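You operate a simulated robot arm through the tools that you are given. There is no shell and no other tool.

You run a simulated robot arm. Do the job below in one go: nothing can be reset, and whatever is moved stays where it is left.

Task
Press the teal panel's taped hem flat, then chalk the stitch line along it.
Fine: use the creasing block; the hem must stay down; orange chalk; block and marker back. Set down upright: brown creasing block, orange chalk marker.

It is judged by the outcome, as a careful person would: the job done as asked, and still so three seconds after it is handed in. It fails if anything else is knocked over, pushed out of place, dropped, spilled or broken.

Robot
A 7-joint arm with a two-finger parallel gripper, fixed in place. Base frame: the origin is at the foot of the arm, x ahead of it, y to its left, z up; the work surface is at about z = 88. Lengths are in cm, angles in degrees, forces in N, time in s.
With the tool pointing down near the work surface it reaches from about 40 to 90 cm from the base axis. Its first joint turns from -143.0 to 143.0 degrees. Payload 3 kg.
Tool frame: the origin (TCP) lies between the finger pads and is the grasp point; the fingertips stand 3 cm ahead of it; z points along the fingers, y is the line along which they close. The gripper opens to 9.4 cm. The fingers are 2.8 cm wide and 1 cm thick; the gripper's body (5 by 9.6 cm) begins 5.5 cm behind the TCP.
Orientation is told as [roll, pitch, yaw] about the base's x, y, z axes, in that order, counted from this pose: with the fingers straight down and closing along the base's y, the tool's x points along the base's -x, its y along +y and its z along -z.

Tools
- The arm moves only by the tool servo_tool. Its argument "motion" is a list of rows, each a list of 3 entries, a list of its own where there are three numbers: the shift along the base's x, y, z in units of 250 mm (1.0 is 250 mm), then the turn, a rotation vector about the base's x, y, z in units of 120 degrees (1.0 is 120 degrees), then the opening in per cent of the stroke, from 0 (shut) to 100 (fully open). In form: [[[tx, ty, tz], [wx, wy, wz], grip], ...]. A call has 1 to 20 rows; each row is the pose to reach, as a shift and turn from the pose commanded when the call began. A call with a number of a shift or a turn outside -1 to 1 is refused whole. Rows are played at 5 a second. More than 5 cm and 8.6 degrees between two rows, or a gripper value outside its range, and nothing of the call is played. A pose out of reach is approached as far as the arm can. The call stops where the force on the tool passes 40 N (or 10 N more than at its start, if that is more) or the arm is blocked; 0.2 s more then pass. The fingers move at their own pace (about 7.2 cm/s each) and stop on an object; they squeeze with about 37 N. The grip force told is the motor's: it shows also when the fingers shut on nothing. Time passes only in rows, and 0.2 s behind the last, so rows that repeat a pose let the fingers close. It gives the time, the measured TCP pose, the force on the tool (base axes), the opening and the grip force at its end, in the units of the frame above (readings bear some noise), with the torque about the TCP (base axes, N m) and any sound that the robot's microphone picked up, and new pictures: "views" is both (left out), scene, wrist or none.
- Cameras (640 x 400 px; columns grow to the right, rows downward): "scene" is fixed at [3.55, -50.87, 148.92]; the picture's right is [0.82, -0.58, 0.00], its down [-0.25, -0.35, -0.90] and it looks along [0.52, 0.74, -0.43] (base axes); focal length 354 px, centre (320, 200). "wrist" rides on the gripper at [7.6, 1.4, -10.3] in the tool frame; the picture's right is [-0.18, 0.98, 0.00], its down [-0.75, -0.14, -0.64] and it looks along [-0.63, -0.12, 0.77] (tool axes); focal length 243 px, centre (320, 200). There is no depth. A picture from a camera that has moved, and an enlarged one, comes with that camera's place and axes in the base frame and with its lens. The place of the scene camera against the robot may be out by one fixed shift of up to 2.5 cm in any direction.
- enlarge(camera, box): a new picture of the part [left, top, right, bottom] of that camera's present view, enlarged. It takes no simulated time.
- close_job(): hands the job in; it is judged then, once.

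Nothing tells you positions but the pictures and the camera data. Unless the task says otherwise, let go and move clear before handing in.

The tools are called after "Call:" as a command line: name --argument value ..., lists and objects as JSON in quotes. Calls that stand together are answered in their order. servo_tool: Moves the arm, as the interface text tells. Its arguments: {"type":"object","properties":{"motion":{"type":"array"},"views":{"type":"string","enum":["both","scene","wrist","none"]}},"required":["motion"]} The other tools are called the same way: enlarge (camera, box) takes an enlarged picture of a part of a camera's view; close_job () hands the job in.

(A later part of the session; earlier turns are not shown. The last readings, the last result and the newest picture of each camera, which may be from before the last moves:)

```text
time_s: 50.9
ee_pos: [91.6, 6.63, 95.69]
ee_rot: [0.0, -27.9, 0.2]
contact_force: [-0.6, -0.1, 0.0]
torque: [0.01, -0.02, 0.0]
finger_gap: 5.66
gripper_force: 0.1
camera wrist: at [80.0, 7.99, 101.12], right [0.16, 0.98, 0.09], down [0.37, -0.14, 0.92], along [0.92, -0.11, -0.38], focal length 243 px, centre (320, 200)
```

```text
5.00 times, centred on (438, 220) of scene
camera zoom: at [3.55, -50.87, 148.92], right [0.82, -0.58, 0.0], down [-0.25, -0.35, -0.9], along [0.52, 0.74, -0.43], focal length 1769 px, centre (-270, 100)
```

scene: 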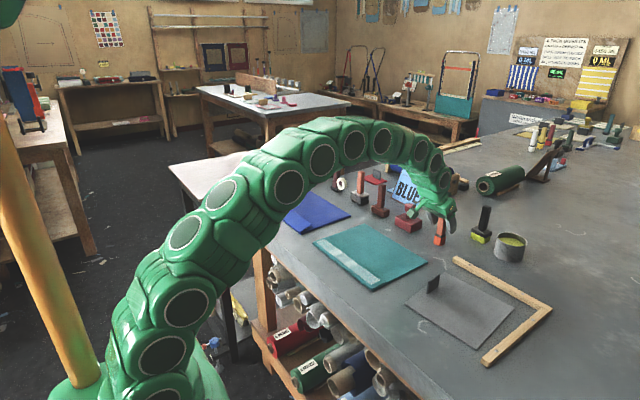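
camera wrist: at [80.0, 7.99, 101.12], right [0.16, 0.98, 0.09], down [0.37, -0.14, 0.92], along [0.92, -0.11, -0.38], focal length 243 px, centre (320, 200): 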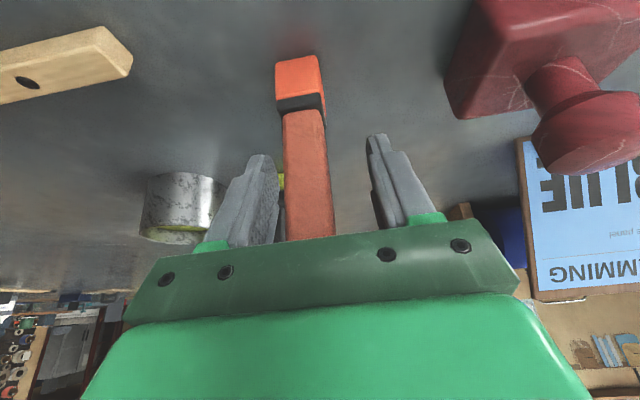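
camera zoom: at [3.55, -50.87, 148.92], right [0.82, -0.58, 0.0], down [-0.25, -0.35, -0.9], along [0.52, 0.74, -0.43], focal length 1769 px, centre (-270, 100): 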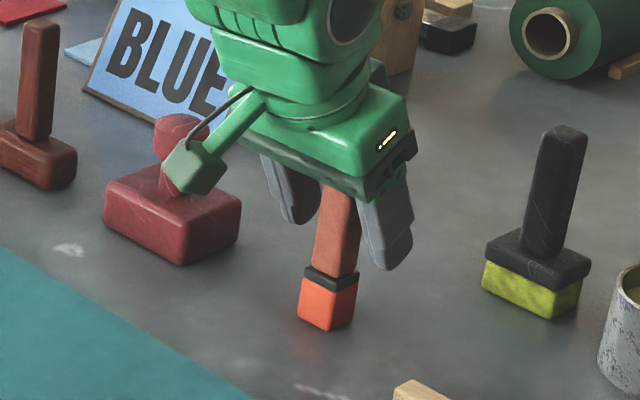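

The marker is between the fingers but about 0.3 cm off-centre toward the right finger's far side. I'll centre on it and close.

Call:
servo_tool --motion '[[[-0.006, -0.013, 0.01], [0, 0, 0], 60], [[-0.006, -0.013, 0.01], [0, 0, 0], 30], [[-0.006, -0.013, 0.01], [0, 0, 0], 0], [[-0.006, -0.013, 0.01], [0, 0, 0], 0], [[-0.006, -0.013, 0.01], [0, 0, 0], 0], [[-0.006, -0.013, 0.01], [0, 0, 0], 0]]'

Call:
enlarge --camera "scene" --box '[390, 180, 486, 260]'

```text
time_s: 52.3
ee_pos: [91.32, 6.12, 96.05]
ee_rot: [0.0, -27.9, 0.2]
contact_force: [0.2, 0.2, 0.2]
torque: [0.02, -0.02, -0.01]
finger_gap: 2.61
gripper_force: 37.0
camera wrist: at [79.85, 7.59, 101.43], right [0.16, 0.98, 0.09], down [0.37, -0.14, 0.92], along [0.92, -0.11, -0.38], focal length 243 px, centre (320, 200)
```

scene: 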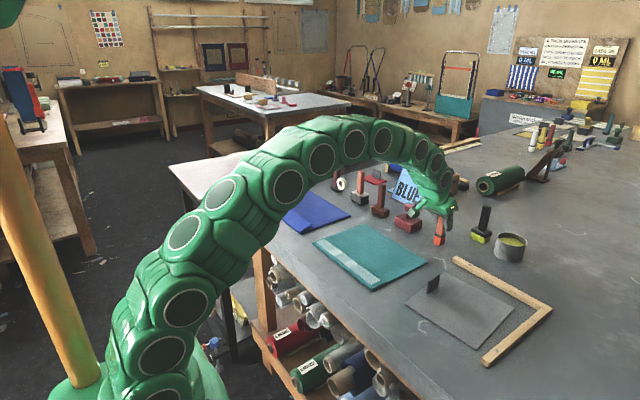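
wrist: 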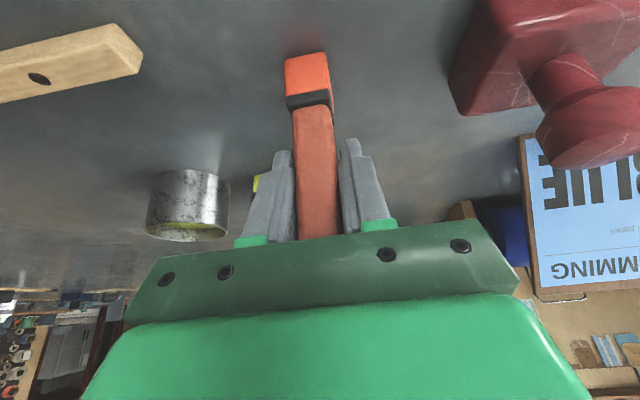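

```text
5.00 times, centred on (438, 220) of scene
camera zoom: at [3.55, -50.87, 148.92], right [0.82, -0.58, 0.0], down [-0.25, -0.35, -0.9], along [0.52, 0.74, -0.43], focal length 1769 px, centre (-270, 100)
```

zoom: 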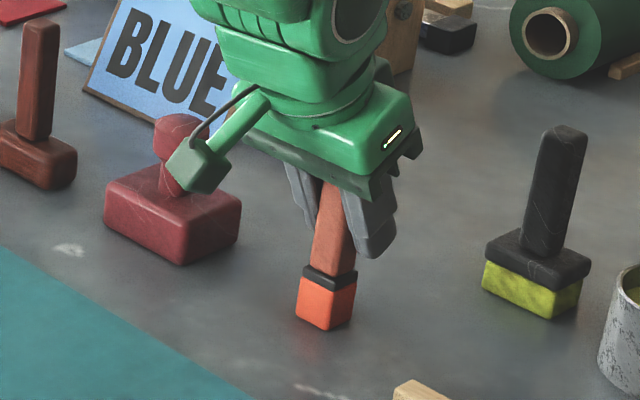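

I hold the marker (gap 2.6 cm, home TCP (91.3, 6.1, 96.05)). I'll lift it and carry it back toward the hem's right end.

Call:
servo_tool --motion '[[[0, 0, 0.06], [0, 0, 0], 0], [[-0.02, 0, 0.14], [0, 0, 0], 0], [[-0.12, 0, 0.22], [0, 0, 0], 0], [[-0.28, -0.01, 0.28], [0, 0, 0], 0], [[-0.45, -0.03, 0.3], [0, 0, 0], 0], [[-0.62, -0.05, 0.3], [0, 0, 0], 0], [[-0.79, -0.08, 0.3], [0, 0, 0], 0], [[-0.96, -0.1, 0.28], [0, 0, 0], 0]]' --views "scene"

```text
time_s: 54.1
ee_pos: [67.55, 3.6, 102.83]
ee_rot: [0.0, -27.7, 0.2]
contact_force: [-0.2, -0.2, -1.4]
torque: [-0.04, -0.01, 0.01]
finger_gap: 2.58
gripper_force: 36.7
```

scene: 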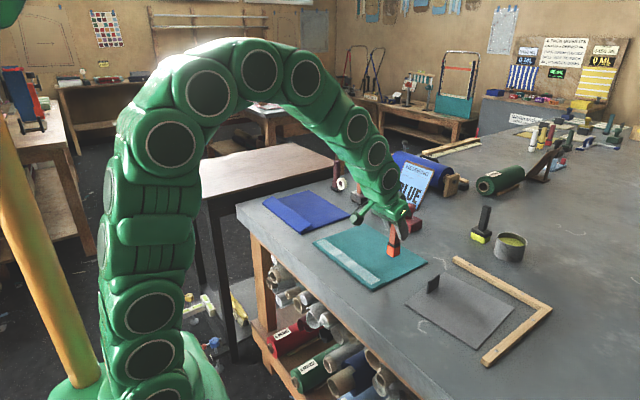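

Call:
servo_tool --motion '[[[-0.14, -0.012, -0.03], [0, 0, 0], 0], [[-0.27, -0.024, -0.07], [0, 0, 0], 0], [[-0.27, -0.024, -0.13], [0, 0, 0], 0], [[-0.27, -0.024, -0.15], [0, 0, 0], 0], [[-0.27, -0.024, -0.15], [0, 0, 0], 0]]'

Call:
enlarge --camera "scene" --box '[290, 190, 434, 300]'

Call:
enlarge --camera "wrist" --box '[160, 0, 480, 200]'

```text
time_s: 55.3
ee_pos: [60.69, 2.76, 99.35]
ee_rot: [0.1, -27.8, 0.3]
contact_force: [0.5, -0.3, -0.6]
torque: [0.01, -0.03, 0.0]
finger_gap: 2.58
gripper_force: 36.8
camera wrist: at [49.15, 4.33, 104.68], right [0.16, 0.98, 0.09], down [0.37, -0.14, 0.92], along [0.92, -0.11, -0.38], focal length 243 px, centre (320, 200)
```

scene: 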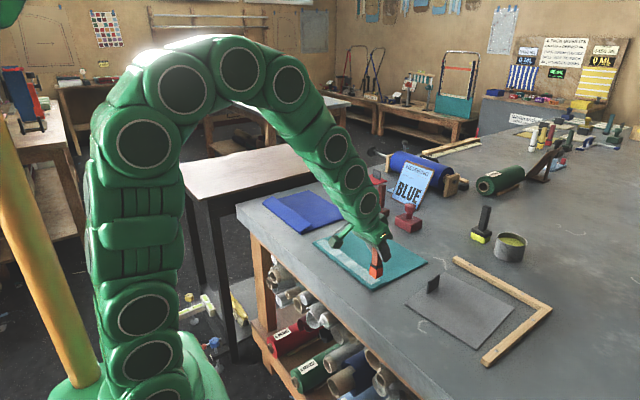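
wrist: 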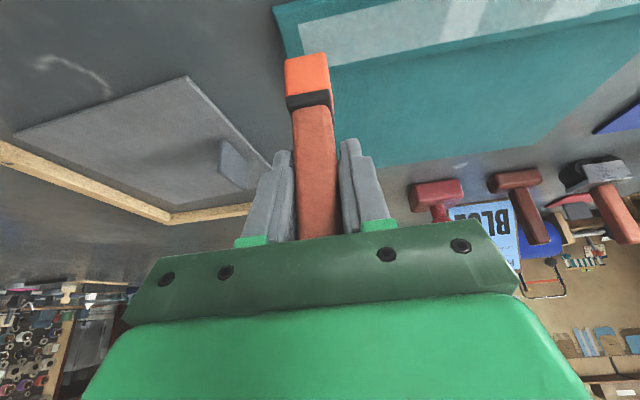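

```text
3.64 times, centred on (362, 245) of scene
camera zoom: at [3.55, -50.87, 148.92], right [0.82, -0.58, 0.0], down [-0.25, -0.35, -0.9], along [0.52, 0.74, -0.43], focal length 1286 px, centre (167, 36)
```

zoom: 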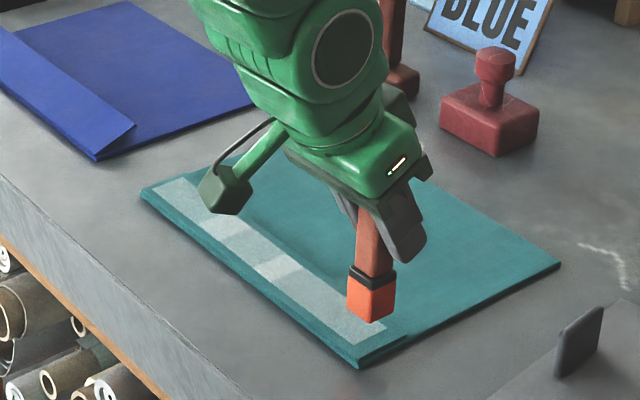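

```text
2.00 times, centred on (320, 100) of wrist
camera zoom: at [49.15, 4.33, 104.68], right [0.16, 0.98, 0.09], down [0.37, -0.14, 0.92], along [0.92, -0.11, -0.38], focal length 485 px, centre (320, 400)
```

zoom: 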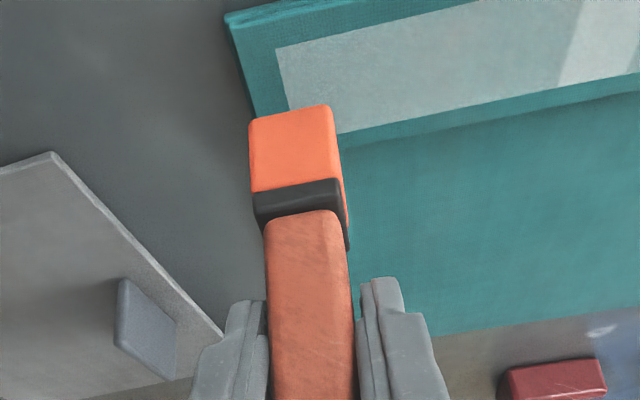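

The marker's tip is above the hem's right end, at about (60.3, 3.1). I'll nudge it onto the hem's midline and lower it gently to touch.

Call:
servo_tool --motion '[[[0.01, -0.02, -0.04], [0, 0, 0], 0], [[0.012, -0.024, -0.07], [0, 0, 0], 0], [[0.012, -0.024, -0.085], [0, 0, 0], 0], [[0.012, -0.024, -0.092], [0, 0, 0], 0], [[0.012, -0.024, -0.098], [0, 0, 0], 0]]' --views "none"

```text
time_s: 56.5
ee_pos: [60.94, 2.4, 96.85]
ee_rot: [0.0, -28.0, 0.3]
contact_force: [-1.8, -2.0, 7.0]
torque: [-0.16, 0.29, 0.04]
finger_gap: 2.61
gripper_force: 37.6
```

Contact at about 7 N, a light chalking pressure. I'll draw a short stretch toward the left and check the mark.

Call:
servo_tool --motion '[[[0, 0.015, 0], [0, 0, 0], 0], [[0, 0.04, 0], [0, 0, 0], 0], [[0, 0.065, 0], [0, 0, 0], 0], [[0, 0.09, 0], [0, 0, 0], 0], [[0, 0.12, 0], [0, 0, 0], 0]]'

Call:
enlarge --camera "scene" --box '[290, 190, 434, 300]'

Call:
enlarge --camera "wrist" --box '[160, 0, 480, 200]'

```text
time_s: 57.7
ee_pos: [60.88, 5.52, 96.87]
ee_rot: [0.0, -27.8, 0.3]
contact_force: [0.1, -3.0, 4.1]
torque: [-0.07, 0.05, 0.04]
finger_gap: 2.62
gripper_force: 36.9
camera wrist: at [49.31, 6.95, 102.27], right [0.16, 0.98, 0.09], down [0.37, -0.14, 0.92], along [0.92, -0.11, -0.38], focal length 243 px, centre (320, 200)
```

scene: 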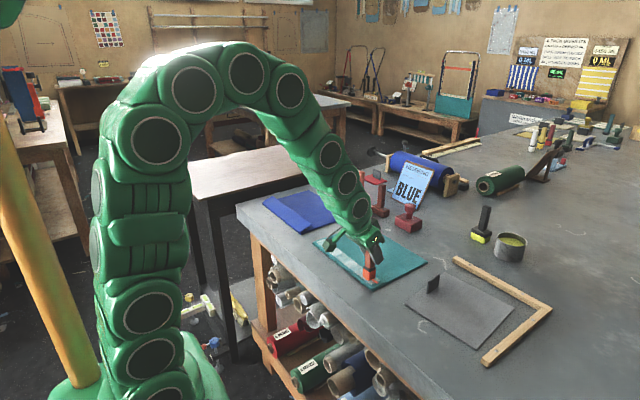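
wrist: 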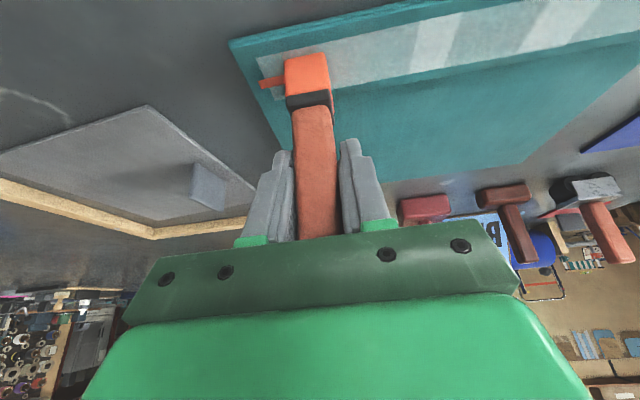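

```text
3.64 times, centred on (362, 245) of scene
camera zoom: at [3.55, -50.87, 148.92], right [0.82, -0.58, 0.0], down [-0.25, -0.35, -0.9], along [0.52, 0.74, -0.43], focal length 1286 px, centre (167, 36)
```

zoom: 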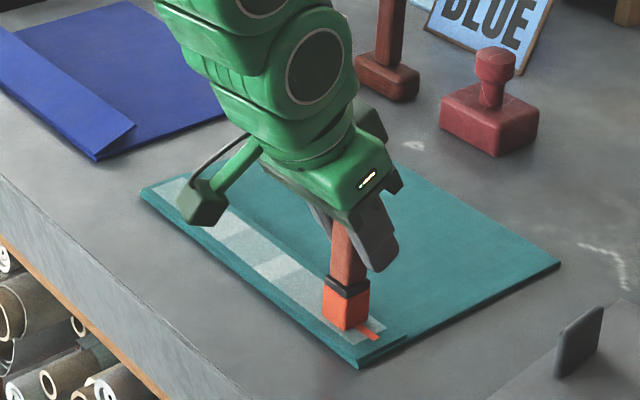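

```text
2.00 times, centred on (320, 100) of wrist
camera zoom: at [49.31, 6.95, 102.27], right [0.16, 0.98, 0.09], down [0.37, -0.14, 0.92], along [0.92, -0.11, -0.38], focal length 485 px, centre (320, 400)
```

zoom: 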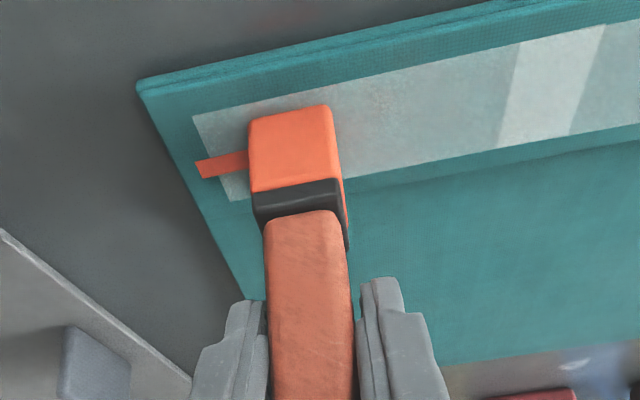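

A clean orange line is forming along the middle of the hem, starting near the right end. I'll continue the stroke.

Call:
servo_tool --motion '[[[0, 0.03, -0.0005], [0, 0, 0], 0], [[0, 0.06, -0.0005], [0, 0, 0], 0], [[0, 0.09, -0.001], [0, 0, 0], 0], [[0, 0.12, -0.001], [0, 0, 0], 0], [[0, 0.15, -0.001], [0, 0, 0], 0], [[0, 0.18, -0.001], [0, 0, 0], 0]]' --views "none"

```text
time_s: 59.1
ee_pos: [60.92, 9.77, 97.02]
ee_rot: [-0.1, -28.0, 0.3]
contact_force: [3.6, -10.2, 25.9]
torque: [-0.59, 0.08, 0.11]
finger_gap: 2.6
gripper_force: 36.4
```

The load rose to 26 N here, so I'll check the picture before continuing.

Call:
enlarge --camera "scene" --box '[290, 190, 434, 300]'

Call:
enlarge --camera "wrist" --box '[160, 0, 480, 200]'

```text
3.64 times, centred on (362, 245) of scene
camera zoom: at [3.55, -50.87, 148.92], right [0.82, -0.58, 0.0], down [-0.25, -0.35, -0.9], along [0.52, 0.74, -0.43], focal length 1286 px, centre (167, 36)
```

zoom: 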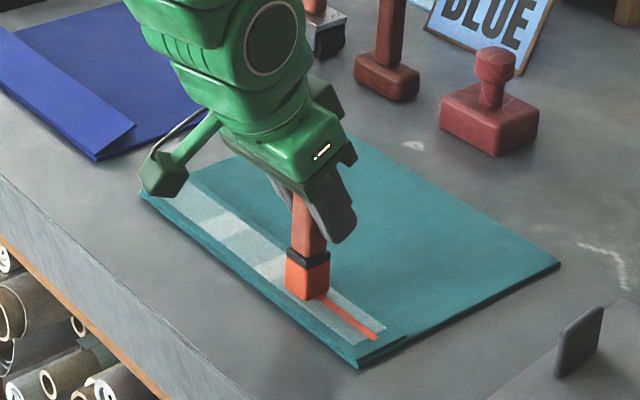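

```text
2.00 times, centred on (320, 100) of wrist
camera zoom: at [49.31, 11.34, 102.21], right [0.16, 0.98, 0.09], down [0.36, -0.14, 0.92], along [0.92, -0.11, -0.38], focal length 485 px, centre (320, 400)
```

zoom: 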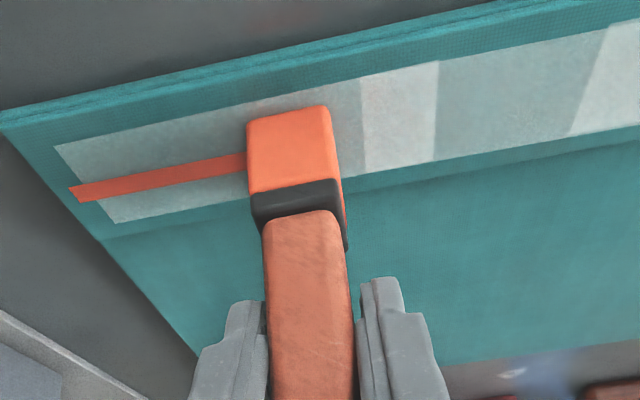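

The line is clean; I only need to ease the pressure. I'll raise the command a little and continue in shorter stretches.

Call:
servo_tool --motion '[[[0, 0.01, 0.003], [0, 0, 0], 0], [[0, 0.035, 0.003], [0, 0, 0], 0], [[0, 0.06, 0.003], [0, 0, 0], 0]]' --views "none"

```text
time_s: 59.9
ee_pos: [61.04, 11.43, 96.89]
ee_rot: [0.0, -28.0, 0.4]
contact_force: [0.6, -13.6, 34.1]
torque: [-0.8, 0.28, 0.1]
finger_gap: 2.6
gripper_force: 37.1
```

Call:
servo_tool --motion '[[[0, 0.0, 0.004], [0, 0, 0], 0], [[0, 0.0, 0.006], [0, 0, 0], 0]]' --views "none"

```text
time_s: 60.5
ee_pos: [60.9, 11.38, 96.88]
ee_rot: [0.0, -27.7, 0.3]
contact_force: [-0.6, 0.4, -0.9]
torque: [0.03, 0.01, 0.06]
finger_gap: 2.59
gripper_force: 37.2
```

Pressure is now off with no other change. I'll re-touch lightly, with a small overlap, and go on.

Call:
servo_tool --motion '[[[0, -0.01, 0], [0, 0, 0], 0], [[0, -0.01, -0.002], [0, 0, 0], 0], [[0, -0.01, -0.003], [0, 0, 0], 0]]' --views "none"

```text
time_s: 61.3
ee_pos: [60.95, 11.15, 96.94]
ee_rot: [0.0, -27.8, 0.3]
contact_force: [-0.7, -0.6, -1.4]
torque: [0.02, -0.03, 0.0]
finger_gap: 2.58
gripper_force: 37.4
```

Call:
servo_tool --motion '[[[0, 0, -0.002], [0, 0, 0], 0], [[0, 0, -0.004], [0, 0, 0], 0], [[0, 0, -0.004], [0, 0, 0], 0]]' --views "none"

```text
time_s: 62.1
ee_pos: [60.96, 11.16, 96.88]
ee_rot: [0.0, -27.8, 0.3]
contact_force: [0.3, 0.7, 2.4]
torque: [0.04, 0.02, -0.01]
finger_gap: 2.6
gripper_force: 36.8
```

Call:
servo_tool --motion '[[[0, 0.02, -0.001], [0, 0, 0], 0], [[0, 0.045, -0.001], [0, 0, 0], 0], [[0, 0.07, -0.001], [0, 0, 0], 0], [[0, 0.095, -0.001], [0, 0, 0], 0]]' --views "wrist"

```text
time_s: 63.1
ee_pos: [60.91, 13.45, 96.82]
ee_rot: [0.1, -27.9, 0.3]
contact_force: [-0.3, 0.0, 0.2]
torque: [-0.03, 0.01, -0.02]
finger_gap: 2.55
gripper_force: 37.1
camera wrist: at [49.36, 14.98, 102.25], right [0.16, 0.98, 0.09], down [0.37, -0.14, 0.92], along [0.92, -0.11, -0.38], focal length 243 px, centre (320, 200)
```

wrist: 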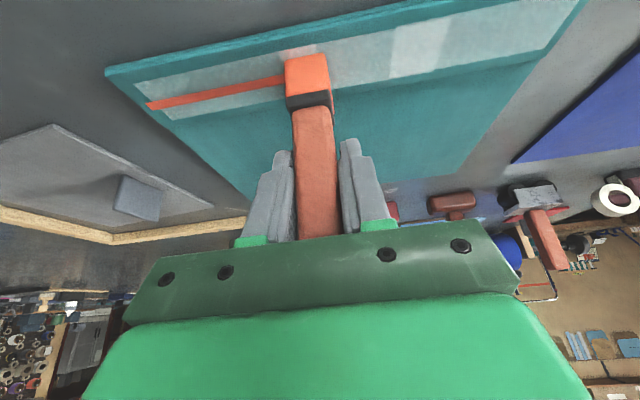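

The contact looks too light here, so I'll step back about 1.5 cm and press a bit more before continuing to avoid a gap.

Call:
servo_tool --motion '[[[0, -0.03, 0], [0, 0, 0], 0], [[0, -0.06, 0], [0, 0, 0], 0], [[0, -0.06, -0.003], [0, 0, 0], 0], [[0, -0.06, -0.004], [0, 0, 0], 0]]' --views "none"

```text
time_s: 64.1
ee_pos: [61.05, 12.05, 96.82]
ee_rot: [0.0, -28.1, 0.4]
contact_force: [1.8, 4.6, 23.6]
torque: [0.24, 0.28, -0.03]
finger_gap: 2.58
gripper_force: 36.9
```

Call:
servo_tool --motion '[[[0, 0.01, 0.002], [0, 0, 0], 0], [[0, 0.03, 0.002], [0, 0, 0], 0], [[0, 0.055, 0.002], [0, 0, 0], 0], [[0, 0.08, 0.002], [0, 0, 0], 0]]' --views "none"

```text
time_s: 65.1
ee_pos: [60.81, 13.93, 96.74]
ee_rot: [0.0, -28.0, 0.3]
contact_force: [2.0, -10.0, 22.1]
torque: [-0.57, 0.15, 0.09]
finger_gap: 2.6
gripper_force: 37.5
```

Steady at 22 N with contact. I'll continue in short stretches, easing slightly as I go.

Call:
servo_tool --motion '[[[0, 0.02, 0.001], [0, 0, 0], 0], [[0, 0.045, 0.0015], [0, 0, 0], 0], [[0, 0.07, 0.002], [0, 0, 0], 0], [[0, 0.095, 0.002], [0, 0, 0], 0]]' --views "none"

```text
time_s: 66.1
ee_pos: [60.96, 16.29, 96.93]
ee_rot: [0.0, -27.8, 0.3]
contact_force: [-1.2, 0.8, -1.6]
torque: [0.02, 0.0, -0.01]
finger_gap: 2.59
gripper_force: 37.3
```

I lost contact at the end of that stretch, so I'll step back 2 cm, re-touch and redo it at a slightly lower height.

Call:
servo_tool --motion '[[[0, -0.04, 0.002], [0, 0, 0], 0], [[0, -0.085, 0], [0, 0, 0], 0], [[0, -0.085, -0.002], [0, 0, 0], 0], [[0, -0.06, -0.002], [0, 0, 0], 0], [[0, -0.03, -0.002], [0, 0, 0], 0]]' --views "wrist"

Call:
enlarge --camera "wrist" --box '[100, 0, 420, 200]'

```text
time_s: 67.3
ee_pos: [61.05, 15.55, 96.79]
ee_rot: [0.0, -27.9, 0.3]
contact_force: [1.3, -2.3, 6.4]
torque: [-0.18, -0.03, 0.01]
finger_gap: 2.56
gripper_force: 37.0
camera wrist: at [49.36, 17.13, 102.19], right [0.16, 0.98, 0.09], down [0.37, -0.14, 0.92], along [0.92, -0.11, -0.38], focal length 243 px, centre (320, 200)
```

wrist: 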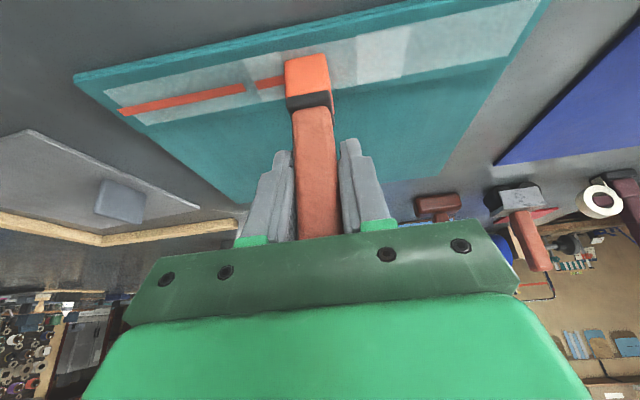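

```text
2.00 times, centred on (260, 100) of wrist
camera zoom: at [49.36, 17.13, 102.19], right [0.16, 0.98, 0.09], down [0.37, -0.14, 0.92], along [0.92, -0.11, -0.38], focal length 485 px, centre (440, 400)
```

zoom: 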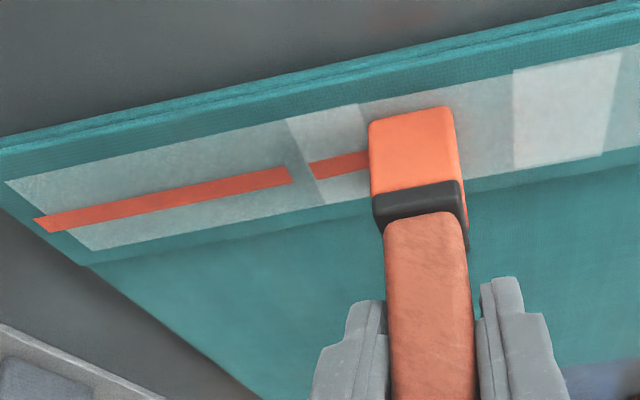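

There is a 0.6 cm gap at y≈12, which I'll fill afterwards. Contact is good here, so I'll keep the stroke going.

Call:
servo_tool --motion '[[[0, 0.02, -0.0005], [0, 0, 0], 0], [[0, 0.045, -0.001], [0, 0, 0], 0], [[0, 0.07, -0.001], [0, 0, 0], 0], [[0, 0.095, -0.001], [0, 0, 0], 0]]' --views "none"

```text
time_s: 68.3
ee_pos: [60.86, 18.03, 96.9]
ee_rot: [0.1, -27.9, 0.3]
contact_force: [1.1, 0.7, -0.9]
torque: [0.01, -0.01, 0.0]
finger_gap: 2.58
gripper_force: 36.7
```

Call:
servo_tool --motion '[[[0, -0.03, 0], [0, 0, 0], 0], [[0, -0.07, 0], [0, 0, 0], 0], [[0, -0.07, -0.002], [0, 0, 0], 0], [[0, -0.07, -0.004], [0, 0, 0], 0]]' --views "none"

```text
time_s: 69.3
ee_pos: [61.01, 16.25, 96.81]
ee_rot: [0.0, -28.0, 0.3]
contact_force: [-5.4, -1.0, 21.3]
torque: [-0.1, 0.7, 0.02]
finger_gap: 2.59
gripper_force: 36.8
```

21 N. I'll slide a short way at this height.

Call:
servo_tool --motion '[[[0, 0.02, 0], [0, 0, 0], 0], [[0, 0.045, 0], [0, 0, 0], 0], [[0, 0.07, 0], [0, 0, 0], 0]]' --views "none"

```text
time_s: 70.1
ee_pos: [60.84, 18.14, 96.8]
ee_rot: [-0.1, -28.1, 0.4]
contact_force: [3.0, -11.5, 31.2]
torque: [-0.77, 0.13, 0.12]
finger_gap: 2.58
gripper_force: 36.7
```

Call:
servo_tool --motion '[[[0, 0.02, 0.0007], [0, 0, 0], 0], [[0, 0.045, 0.001], [0, 0, 0], 0], [[0, 0.07, 0.001], [0, 0, 0], 0]]' --views "none"

```text
time_s: 70.9
ee_pos: [60.91, 19.84, 96.86]
ee_rot: [0.0, -27.9, 0.2]
contact_force: [0.5, -13.2, 33.4]
torque: [-0.8, 0.32, 0.13]
finger_gap: 2.56
gripper_force: 36.8
```

Call:
servo_tool --motion '[[[0, 0.02, 0.0007], [0, 0, 0], 0], [[0, 0.045, 0.0012], [0, 0, 0], 0], [[0, 0.07, 0.0012], [0, 0, 0], 0]]' --views "none"

```text
time_s: 71.7
ee_pos: [60.91, 21.59, 96.72]
ee_rot: [0.0, -27.9, 0.3]
contact_force: [-1.5, -14.2, 32.3]
torque: [-0.81, 0.42, 0.1]
finger_gap: 2.56
gripper_force: 37.4
```

Call:
servo_tool --motion '[[[0, 0.02, 0.0007], [0, 0, 0], 0], [[0, 0.045, 0.0012], [0, 0, 0], 0], [[0, 0.07, 0.0012], [0, 0, 0], 0]]' --views "wrist"

Call:
enlarge --camera "wrist" --box '[60, 0, 380, 200]'

```text
time_s: 72.5
ee_pos: [60.83, 23.31, 96.63]
ee_rot: [0.0, -28.0, 0.3]
contact_force: [0.8, -9.4, 22.1]
torque: [-0.52, 0.1, 0.03]
finger_gap: 2.57
gripper_force: 37.1
camera wrist: at [49.26, 24.82, 102.13], right [0.16, 0.98, 0.09], down [0.37, -0.14, 0.92], along [0.92, -0.11, -0.38], focal length 243 px, centre (320, 200)
```

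wrist: 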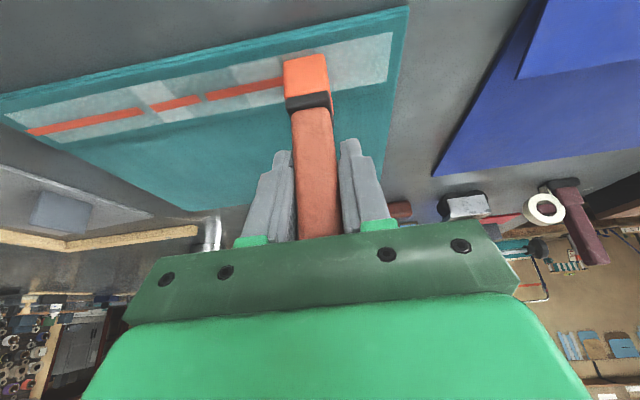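

```text
2.00 times, centred on (220, 100) of wrist
camera zoom: at [49.26, 24.82, 102.13], right [0.16, 0.98, 0.09], down [0.37, -0.14, 0.92], along [0.92, -0.11, -0.38], focal length 485 px, centre (520, 400)
```

zoom: 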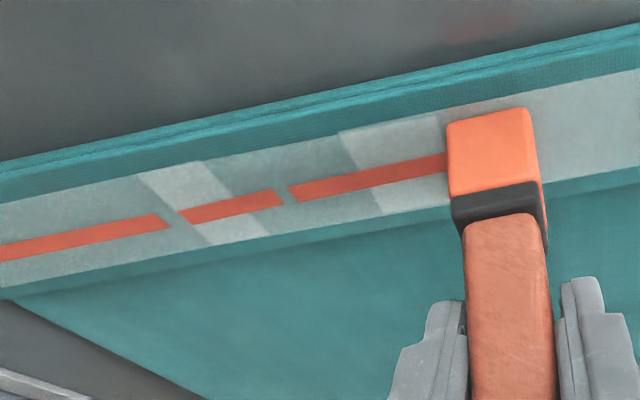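

The line is strong here, with two small gaps at y≈12 and y≈16 to fill later. Continuing to the left end.

Call:
servo_tool --motion '[[[0, 0.02, 0], [0, 0, 0], 0], [[0, 0.045, 0], [0, 0, 0], 0], [[0, 0.07, 0.0005], [0, 0, 0], 0], [[0, 0.095, 0.0005], [0, 0, 0], 0]]' --views "none"

```text
time_s: 73.5
ee_pos: [61.01, 25.71, 96.8]
ee_rot: [0.0, -27.8, 0.3]
contact_force: [1.6, -5.1, 12.7]
torque: [-0.29, 0.02, 0.02]
finger_gap: 2.57
gripper_force: 37.5
```

Call:
servo_tool --motion '[[[0, 0.025, -0.001], [0, 0, 0], 0], [[0, 0.05, -0.001], [0, 0, 0], 0], [[0, 0.075, -0.001], [0, 0, 0], 0], [[0, 0.1, -0.001], [0, 0, 0], 0]]' --views "wrist"

Call:
enlarge --camera "wrist" --box '[60, 0, 380, 200]'

```text
time_s: 74.5
ee_pos: [60.86, 28.2, 96.77]
ee_rot: [0.0, -27.9, 0.3]
contact_force: [0.7, -11.5, 28.3]
torque: [-0.74, 0.2, 0.11]
finger_gap: 2.6
gripper_force: 36.8
camera wrist: at [49.35, 29.63, 102.09], right [0.16, 0.98, 0.09], down [0.37, -0.14, 0.92], along [0.92, -0.11, -0.38], focal length 243 px, centre (320, 200)
```

wrist: 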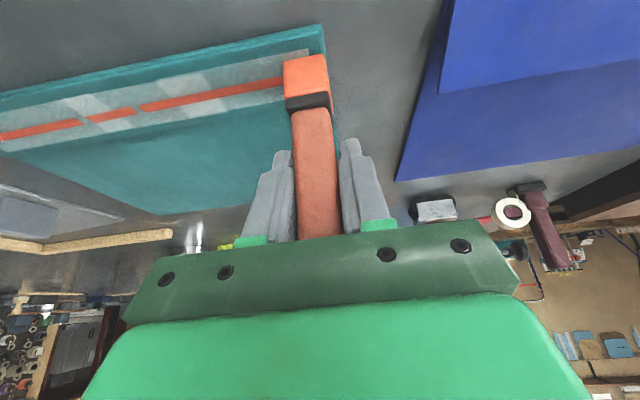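

```text
2.00 times, centred on (220, 100) of wrist
camera zoom: at [49.35, 29.63, 102.09], right [0.16, 0.98, 0.09], down [0.37, -0.14, 0.92], along [0.92, -0.11, -0.38], focal length 485 px, centre (520, 400)
```

zoom: 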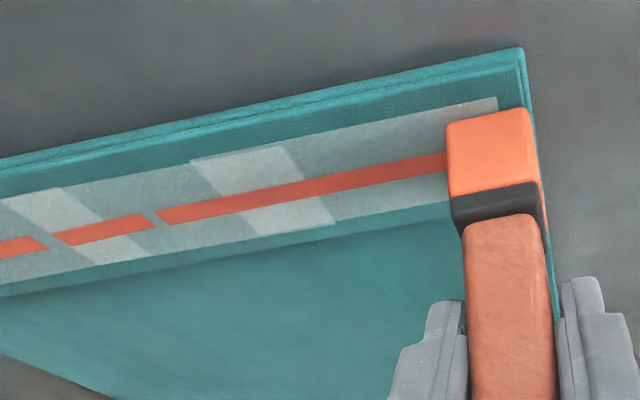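

The line reaches the left end. I'll lift, go back, and fill the two small gaps with a light overlapping stroke on the same line.

Call:
servo_tool --motion '[[[0, 0, 0.03], [0, 0, 0], 0], [[0, -0.06, 0.06], [0, 0, 0], 0], [[0, -0.2, 0.06], [0, 0, 0], 0], [[0, -0.34, 0.06], [0, 0, 0], 0], [[0, -0.436, 0.04], [0, 0, 0], 0], [[0, -0.436, 0.01], [0, 0, 0], 0], [[0, -0.436, 0.002], [0, 0, 0], 0], [[0, -0.436, -0.001], [0, 0, 0], 0]]' --views "wrist"

Call:
enlarge --camera "wrist" --box '[160, 0, 480, 200]'

```text
time_s: 76.3
ee_pos: [60.89, 17.2, 96.84]
ee_rot: [0.1, -27.8, 0.2]
contact_force: [-0.2, -0.9, -1.1]
torque: [-0.04, 0.0, -0.02]
finger_gap: 2.56
gripper_force: 36.9
camera wrist: at [49.42, 18.71, 102.27], right [0.16, 0.98, 0.09], down [0.37, -0.14, 0.92], along [0.92, -0.11, -0.38], focal length 243 px, centre (320, 200)
```

wrist: 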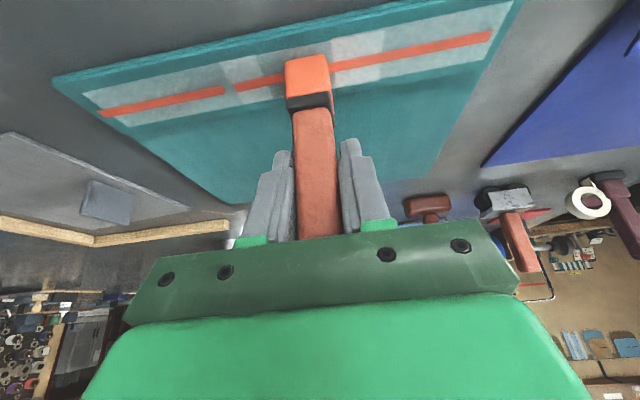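

```text
2.00 times, centred on (320, 100) of wrist
camera zoom: at [49.42, 18.71, 102.27], right [0.16, 0.98, 0.09], down [0.37, -0.14, 0.92], along [0.92, -0.11, -0.38], focal length 485 px, centre (320, 400)
```

zoom: 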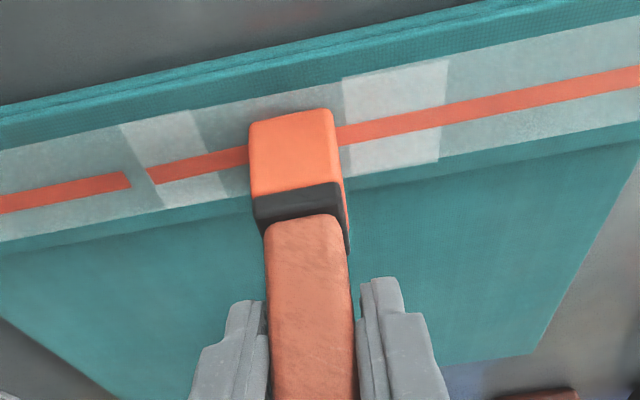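

Call:
servo_tool --motion '[[[0, 0, -0.002], [0, 0, 0], 0], [[0, 0, -0.0035], [0, 0, 0], 0], [[0, 0, -0.0035], [0, 0, 0], 0]]' --views "none"

```text
time_s: 77.1
ee_pos: [60.91, 17.18, 96.69]
ee_rot: [0.1, -28.0, 0.3]
contact_force: [-1.1, -0.8, 6.9]
torque: [-0.04, 0.15, 0.01]
finger_gap: 2.55
gripper_force: 36.8
```

7 N. I'll stroke back across the y≈16 gap with slightly more pressure.

Call:
servo_tool --motion '[[[0, -0.015, -0.001], [0, 0, 0], 0], [[0, -0.04, -0.001], [0, 0, 0], 0], [[0, -0.065, -0.001], [0, 0, 0], 0], [[0, -0.09, -0.001], [0, 0, 0], 0]]' --views "none"

```text
time_s: 78.1
ee_pos: [60.82, 15.08, 96.68]
ee_rot: [-0.1, -27.9, 0.4]
contact_force: [0.6, 6.9, 15.1]
torque: [0.38, 0.09, -0.01]
finger_gap: 2.59
gripper_force: 36.8
```

15 N and steady. I'll carry on across the y≈12 gap to y≈10.8.

Call:
servo_tool --motion '[[[0, -0.025, 0], [0, 0, 0], 0], [[0, -0.05, 0], [0, 0, 0], 0], [[0, -0.075, 0], [0, 0, 0], 0], [[0, -0.1, 0], [0, 0, 0], 0]]' --views "none"

```text
time_s: 79.1
ee_pos: [60.94, 12.58, 96.69]
ee_rot: [0.1, -28.0, 0.2]
contact_force: [-0.8, 13.4, 36.2]
torque: [0.8, 0.44, -0.14]
finger_gap: 2.61
gripper_force: 37.2
```

Call:
servo_tool --motion '[[[0, -0.015, 0.0012], [0, 0, 0], 0], [[0, -0.04, 0.0015], [0, 0, 0], 0], [[0, -0.065, 0.0015], [0, 0, 0], 0], [[0, -0.085, 0.0015], [0, 0, 0], 0]]' --views "none"

```text
time_s: 80.1
ee_pos: [60.91, 10.38, 96.68]
ee_rot: [0.0, -28.0, 0.2]
contact_force: [-1.2, 13.5, 35.5]
torque: [0.78, 0.46, -0.13]
finger_gap: 2.59
gripper_force: 37.4
```

Contact held across both gaps. I'll lift straight up and inspect the whole line.

Call:
servo_tool --motion '[[[0, 0, 0.02], [0, 0, 0], 0], [[0, 0, 0.08], [0, 0, 0], 0], [[0, 0, 0.18], [0, 0, 0], 0], [[0, 0, 0.3], [0, 0, 0], 0], [[0.02, -0.1, 0.4], [0, 0, 0], 0], [[0.02, -0.1, 0.4], [0, 0, 0], 0]]'

Call:
enlarge --camera "wrist" --box '[240, 0, 640, 200]'

Call:
enlarge --camera "scene" --box '[290, 190, 434, 300]'

```text
time_s: 81.5
ee_pos: [61.5, 8.15, 107.01]
ee_rot: [-0.1, -27.9, 0.4]
contact_force: [-0.2, 0.9, -1.3]
torque: [-0.01, -0.01, 0.0]
finger_gap: 2.57
gripper_force: 37.6
camera wrist: at [49.93, 9.64, 112.36], right [0.16, 0.98, 0.09], down [0.37, -0.14, 0.92], along [0.92, -0.11, -0.38], focal length 243 px, centre (320, 200)
```

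scene: 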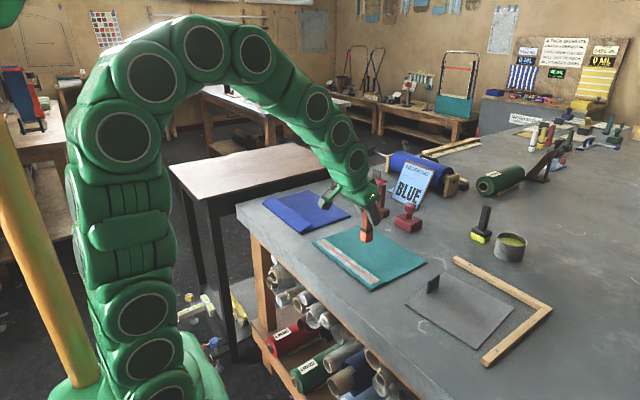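
wrist: 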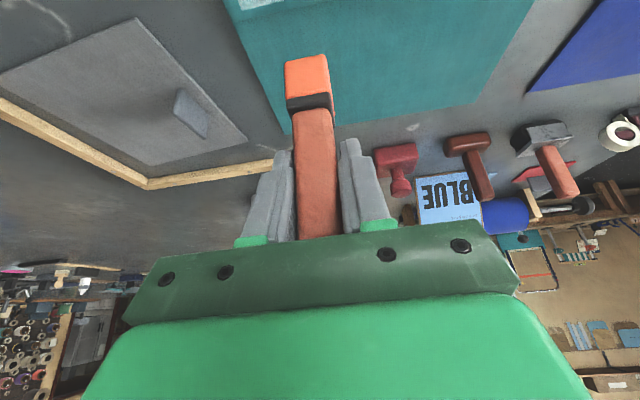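

```text
1.60 times, centred on (440, 100) of wrist
camera zoom: at [49.93, 9.64, 112.36], right [0.16, 0.98, 0.09], down [0.37, -0.14, 0.92], along [0.92, -0.11, -0.38], focal length 388 px, centre (128, 360)
```

zoom: 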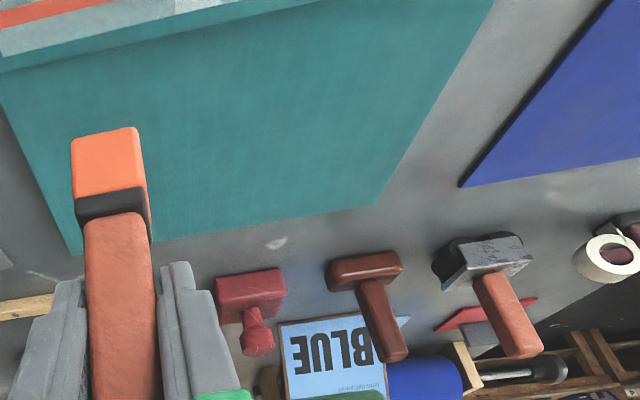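

```text
3.64 times, centred on (362, 245) of scene
camera zoom: at [3.55, -50.87, 148.92], right [0.82, -0.58, 0.0], down [-0.25, -0.35, -0.9], along [0.52, 0.74, -0.43], focal length 1286 px, centre (167, 36)
```

zoom: 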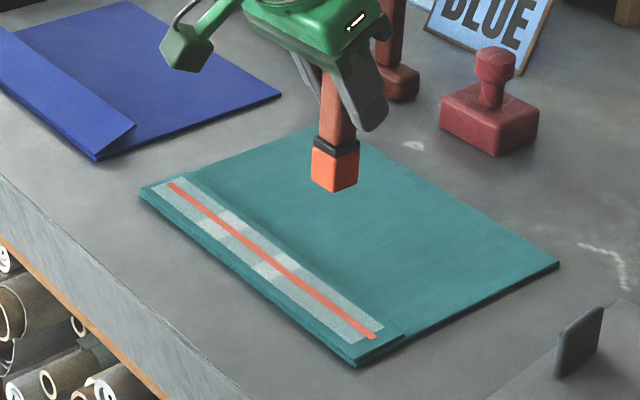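

The line now looks continuous along the hem, and the hem is still flat. I'll zoom in to confirm before returning the marker.

Call:
enlarge --camera "scene" --box '[322, 232, 402, 288]'

Call:
enlarge --camera "scene" --box '[305, 225, 365, 265]'

```text
7.14 times, centred on (362, 260) of scene
camera zoom: at [3.55, -50.87, 148.92], right [0.82, -0.58, 0.0], down [-0.25, -0.35, -0.9], along [0.52, 0.74, -0.43], focal length 2527 px, centre (20, -229)
```

zoom: 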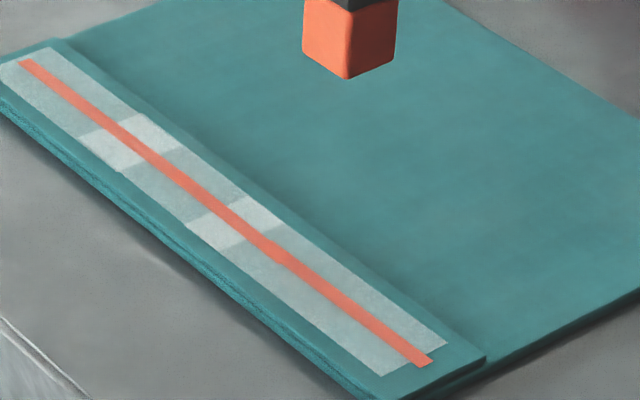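

```text
10.00 times, centred on (335, 245) of scene
camera zoom: at [3.55, -50.87, 148.92], right [0.82, -0.58, 0.0], down [-0.25, -0.35, -0.9], along [0.52, 0.74, -0.43], focal length 3538 px, centre (170, -250)
```

zoom: 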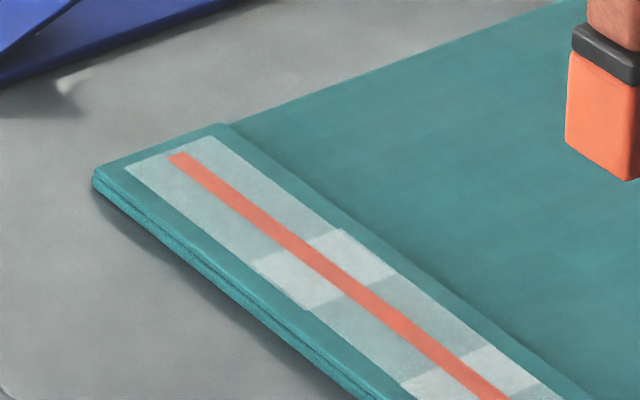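

The line is continuous and straight. Now I'll carry the marker back toward its original place.

Call:
servo_tool --motion '[[[0.17, -0.02, 0], [0, 0, 0], 0], [[0.34, -0.04, 0], [0, 0, 0], 0], [[0.51, -0.06, 0], [0, 0, 0], 0], [[0.68, -0.08, -0.02], [0, 0, 0], 0], [[0.84, -0.081, -0.06], [0, 0, 0], 0], [[0.96, -0.081, -0.12], [0, 0, 0], 0]]' --views "scene"

```text
time_s: 82.9
ee_pos: [85.6, 5.91, 103.83]
ee_rot: [0.0, -27.9, 0.4]
contact_force: [-0.1, 0.7, -1.2]
torque: [0.0, -0.03, -0.04]
finger_gap: 2.6
gripper_force: 36.9
```

scene: 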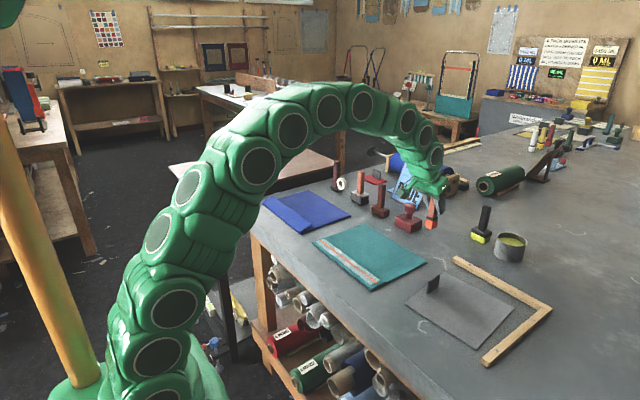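

Call:
servo_tool --motion '[[[0.11, 0.005, -0.05], [0, 0, 0], 0], [[0.2, 0.008, -0.12], [0, 0, 0], 0], [[0.229, 0.008, -0.2], [0, 0, 0], 0], [[0.229, 0.008, -0.26], [0, 0, 0], 0], [[0.229, 0.008, -0.28], [0, 0, 0], 0], [[0.229, 0.008, -0.28], [0, 0, 0], 0]]'

Call:
enlarge --camera "scene" --box '[390, 180, 486, 260]'

```text
time_s: 84.3
ee_pos: [91.22, 5.99, 96.73]
ee_rot: [-0.1, -27.9, 0.2]
contact_force: [-0.5, 0.2, -0.2]
torque: [0.0, -0.02, 0.02]
finger_gap: 2.55
gripper_force: 36.9
camera wrist: at [79.59, 7.51, 102.1], right [0.16, 0.98, 0.09], down [0.37, -0.14, 0.92], along [0.92, -0.11, -0.38], focal length 243 px, centre (320, 200)
```

scene: 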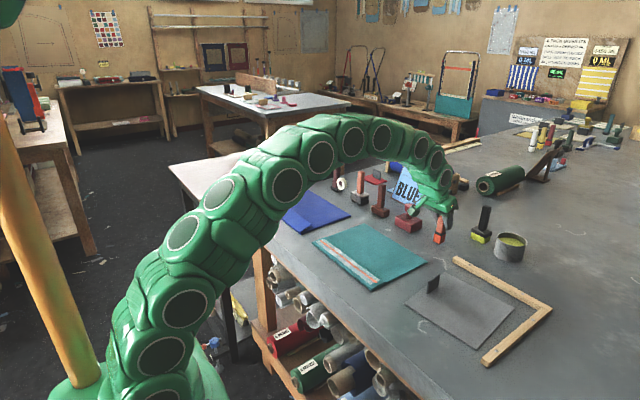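
wrist: 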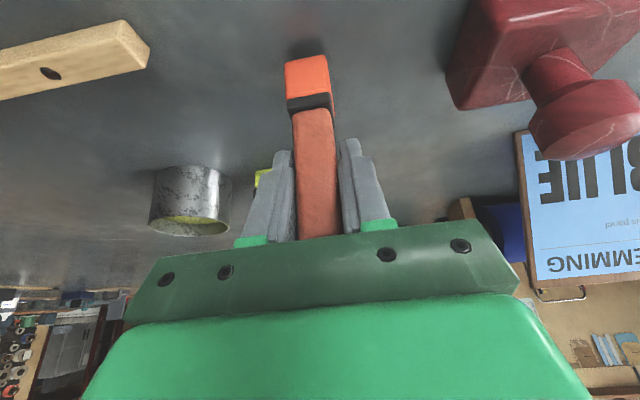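

```text
5.00 times, centred on (438, 220) of scene
camera zoom: at [3.55, -50.87, 148.92], right [0.82, -0.58, 0.0], down [-0.25, -0.35, -0.9], along [0.52, 0.74, -0.43], focal length 1769 px, centre (-270, 100)
```

zoom: 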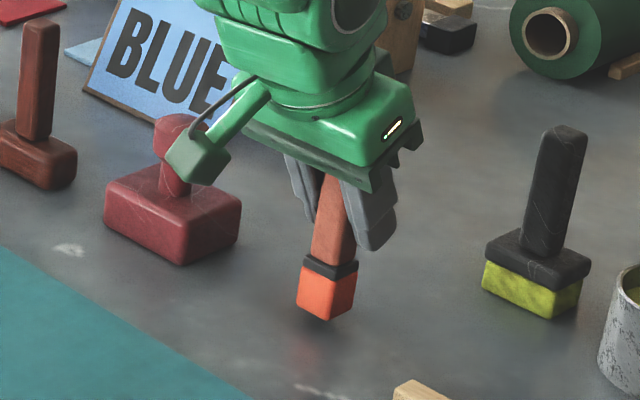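

The marker hovers just over its original footprint. I'll lower it to contact.

Call:
servo_tool --motion '[[[0.003, 0.004, -0.012], [0, 0, 0], 0], [[0.003, 0.004, -0.02], [0, 0, 0], 0], [[0.003, 0.004, -0.027], [0, 0, 0], 0], [[0.003, 0.004, -0.031], [0, 0, 0], 0]]' --views "none"

```text
time_s: 85.3
ee_pos: [91.36, 6.13, 95.83]
ee_rot: [0.0, -27.9, 0.1]
contact_force: [-0.4, -0.8, -0.9]
torque: [0.0, -0.01, 0.0]
finger_gap: 2.6
gripper_force: 37.0
```

Call:
servo_tool --motion '[[[0, 0, -0.003], [0, 0, 0], 0], [[0, 0, -0.006], [0, 0, 0], 0], [[0, 0, -0.008], [0, 0, 0], 0]]' --views "scene"

Call:
enlarge --camera "scene" --box '[390, 180, 486, 260]'

```text
time_s: 86.1
ee_pos: [91.23, 6.23, 95.79]
ee_rot: [-0.1, -27.9, 0.3]
contact_force: [-4.3, -0.3, 13.0]
torque: [-0.03, 0.18, 0.01]
finger_gap: 2.59
gripper_force: 37.0
```

scene: 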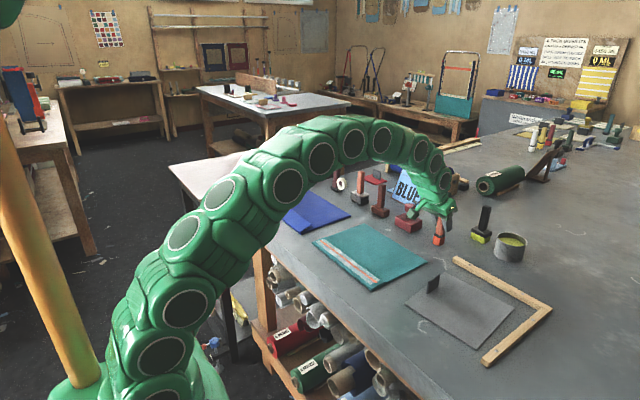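

```text
5.00 times, centred on (438, 220) of scene
camera zoom: at [3.55, -50.87, 148.92], right [0.82, -0.58, 0.0], down [-0.25, -0.35, -0.9], along [0.52, 0.74, -0.43], focal length 1769 px, centre (-270, 100)
```

zoom: 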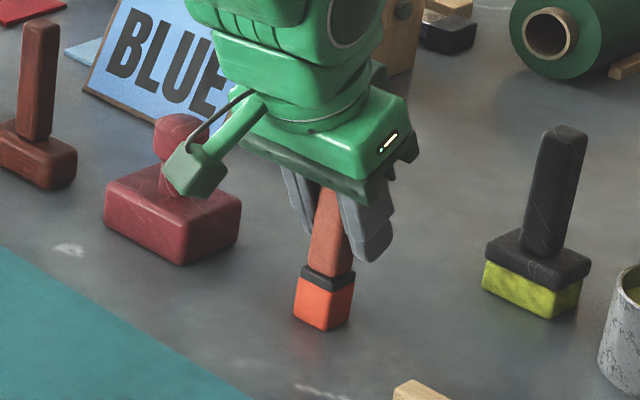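

The marker stands on the bench, upright, at its spot. I'll relieve the pressure, open, and back straight out.

Call:
servo_tool --motion '[[[0, 0, 0.003], [0, 0, 0], 0], [[0, 0, 0.003], [0, 0, 0], 0], [[0, 0, 0.003], [0, 0, 0], 25], [[0, 0, 0.003], [0, 0, 0], 45], [[0, 0, 0.003], [0, 0, 0], 60], [[0, 0, 0.003], [0, 0, 0], 60]]'

Call:
enlarge --camera "scene" --box '[390, 180, 486, 260]'

```text
time_s: 87.5
ee_pos: [91.11, 6.15, 95.69]
ee_rot: [0.0, -27.9, 0.2]
contact_force: [0.0, 0.1, -1.1]
torque: [-0.02, 0.03, 0.04]
finger_gap: 5.66
gripper_force: 0.1
camera wrist: at [79.62, 7.67, 101.12], right [0.16, 0.98, 0.09], down [0.37, -0.14, 0.92], along [0.92, -0.11, -0.38], focal length 243 px, centre (320, 200)
```

scene: 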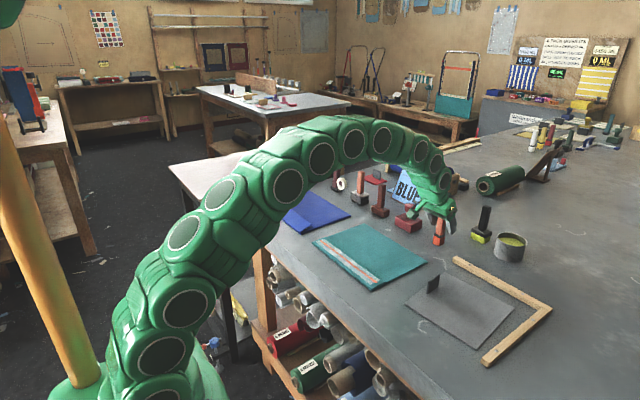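
wrist: 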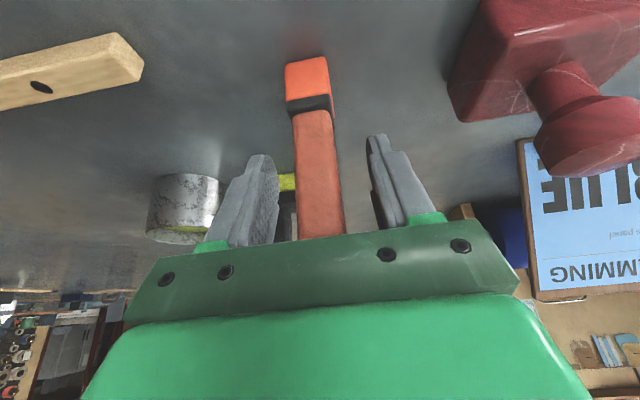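

```text
5.00 times, centred on (438, 220) of scene
camera zoom: at [3.55, -50.87, 148.92], right [0.82, -0.58, 0.0], down [-0.25, -0.35, -0.9], along [0.52, 0.74, -0.43], focal length 1769 px, centre (-270, 100)
```

zoom: 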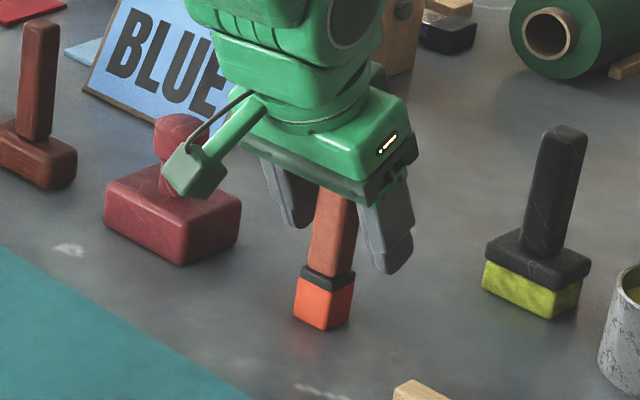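

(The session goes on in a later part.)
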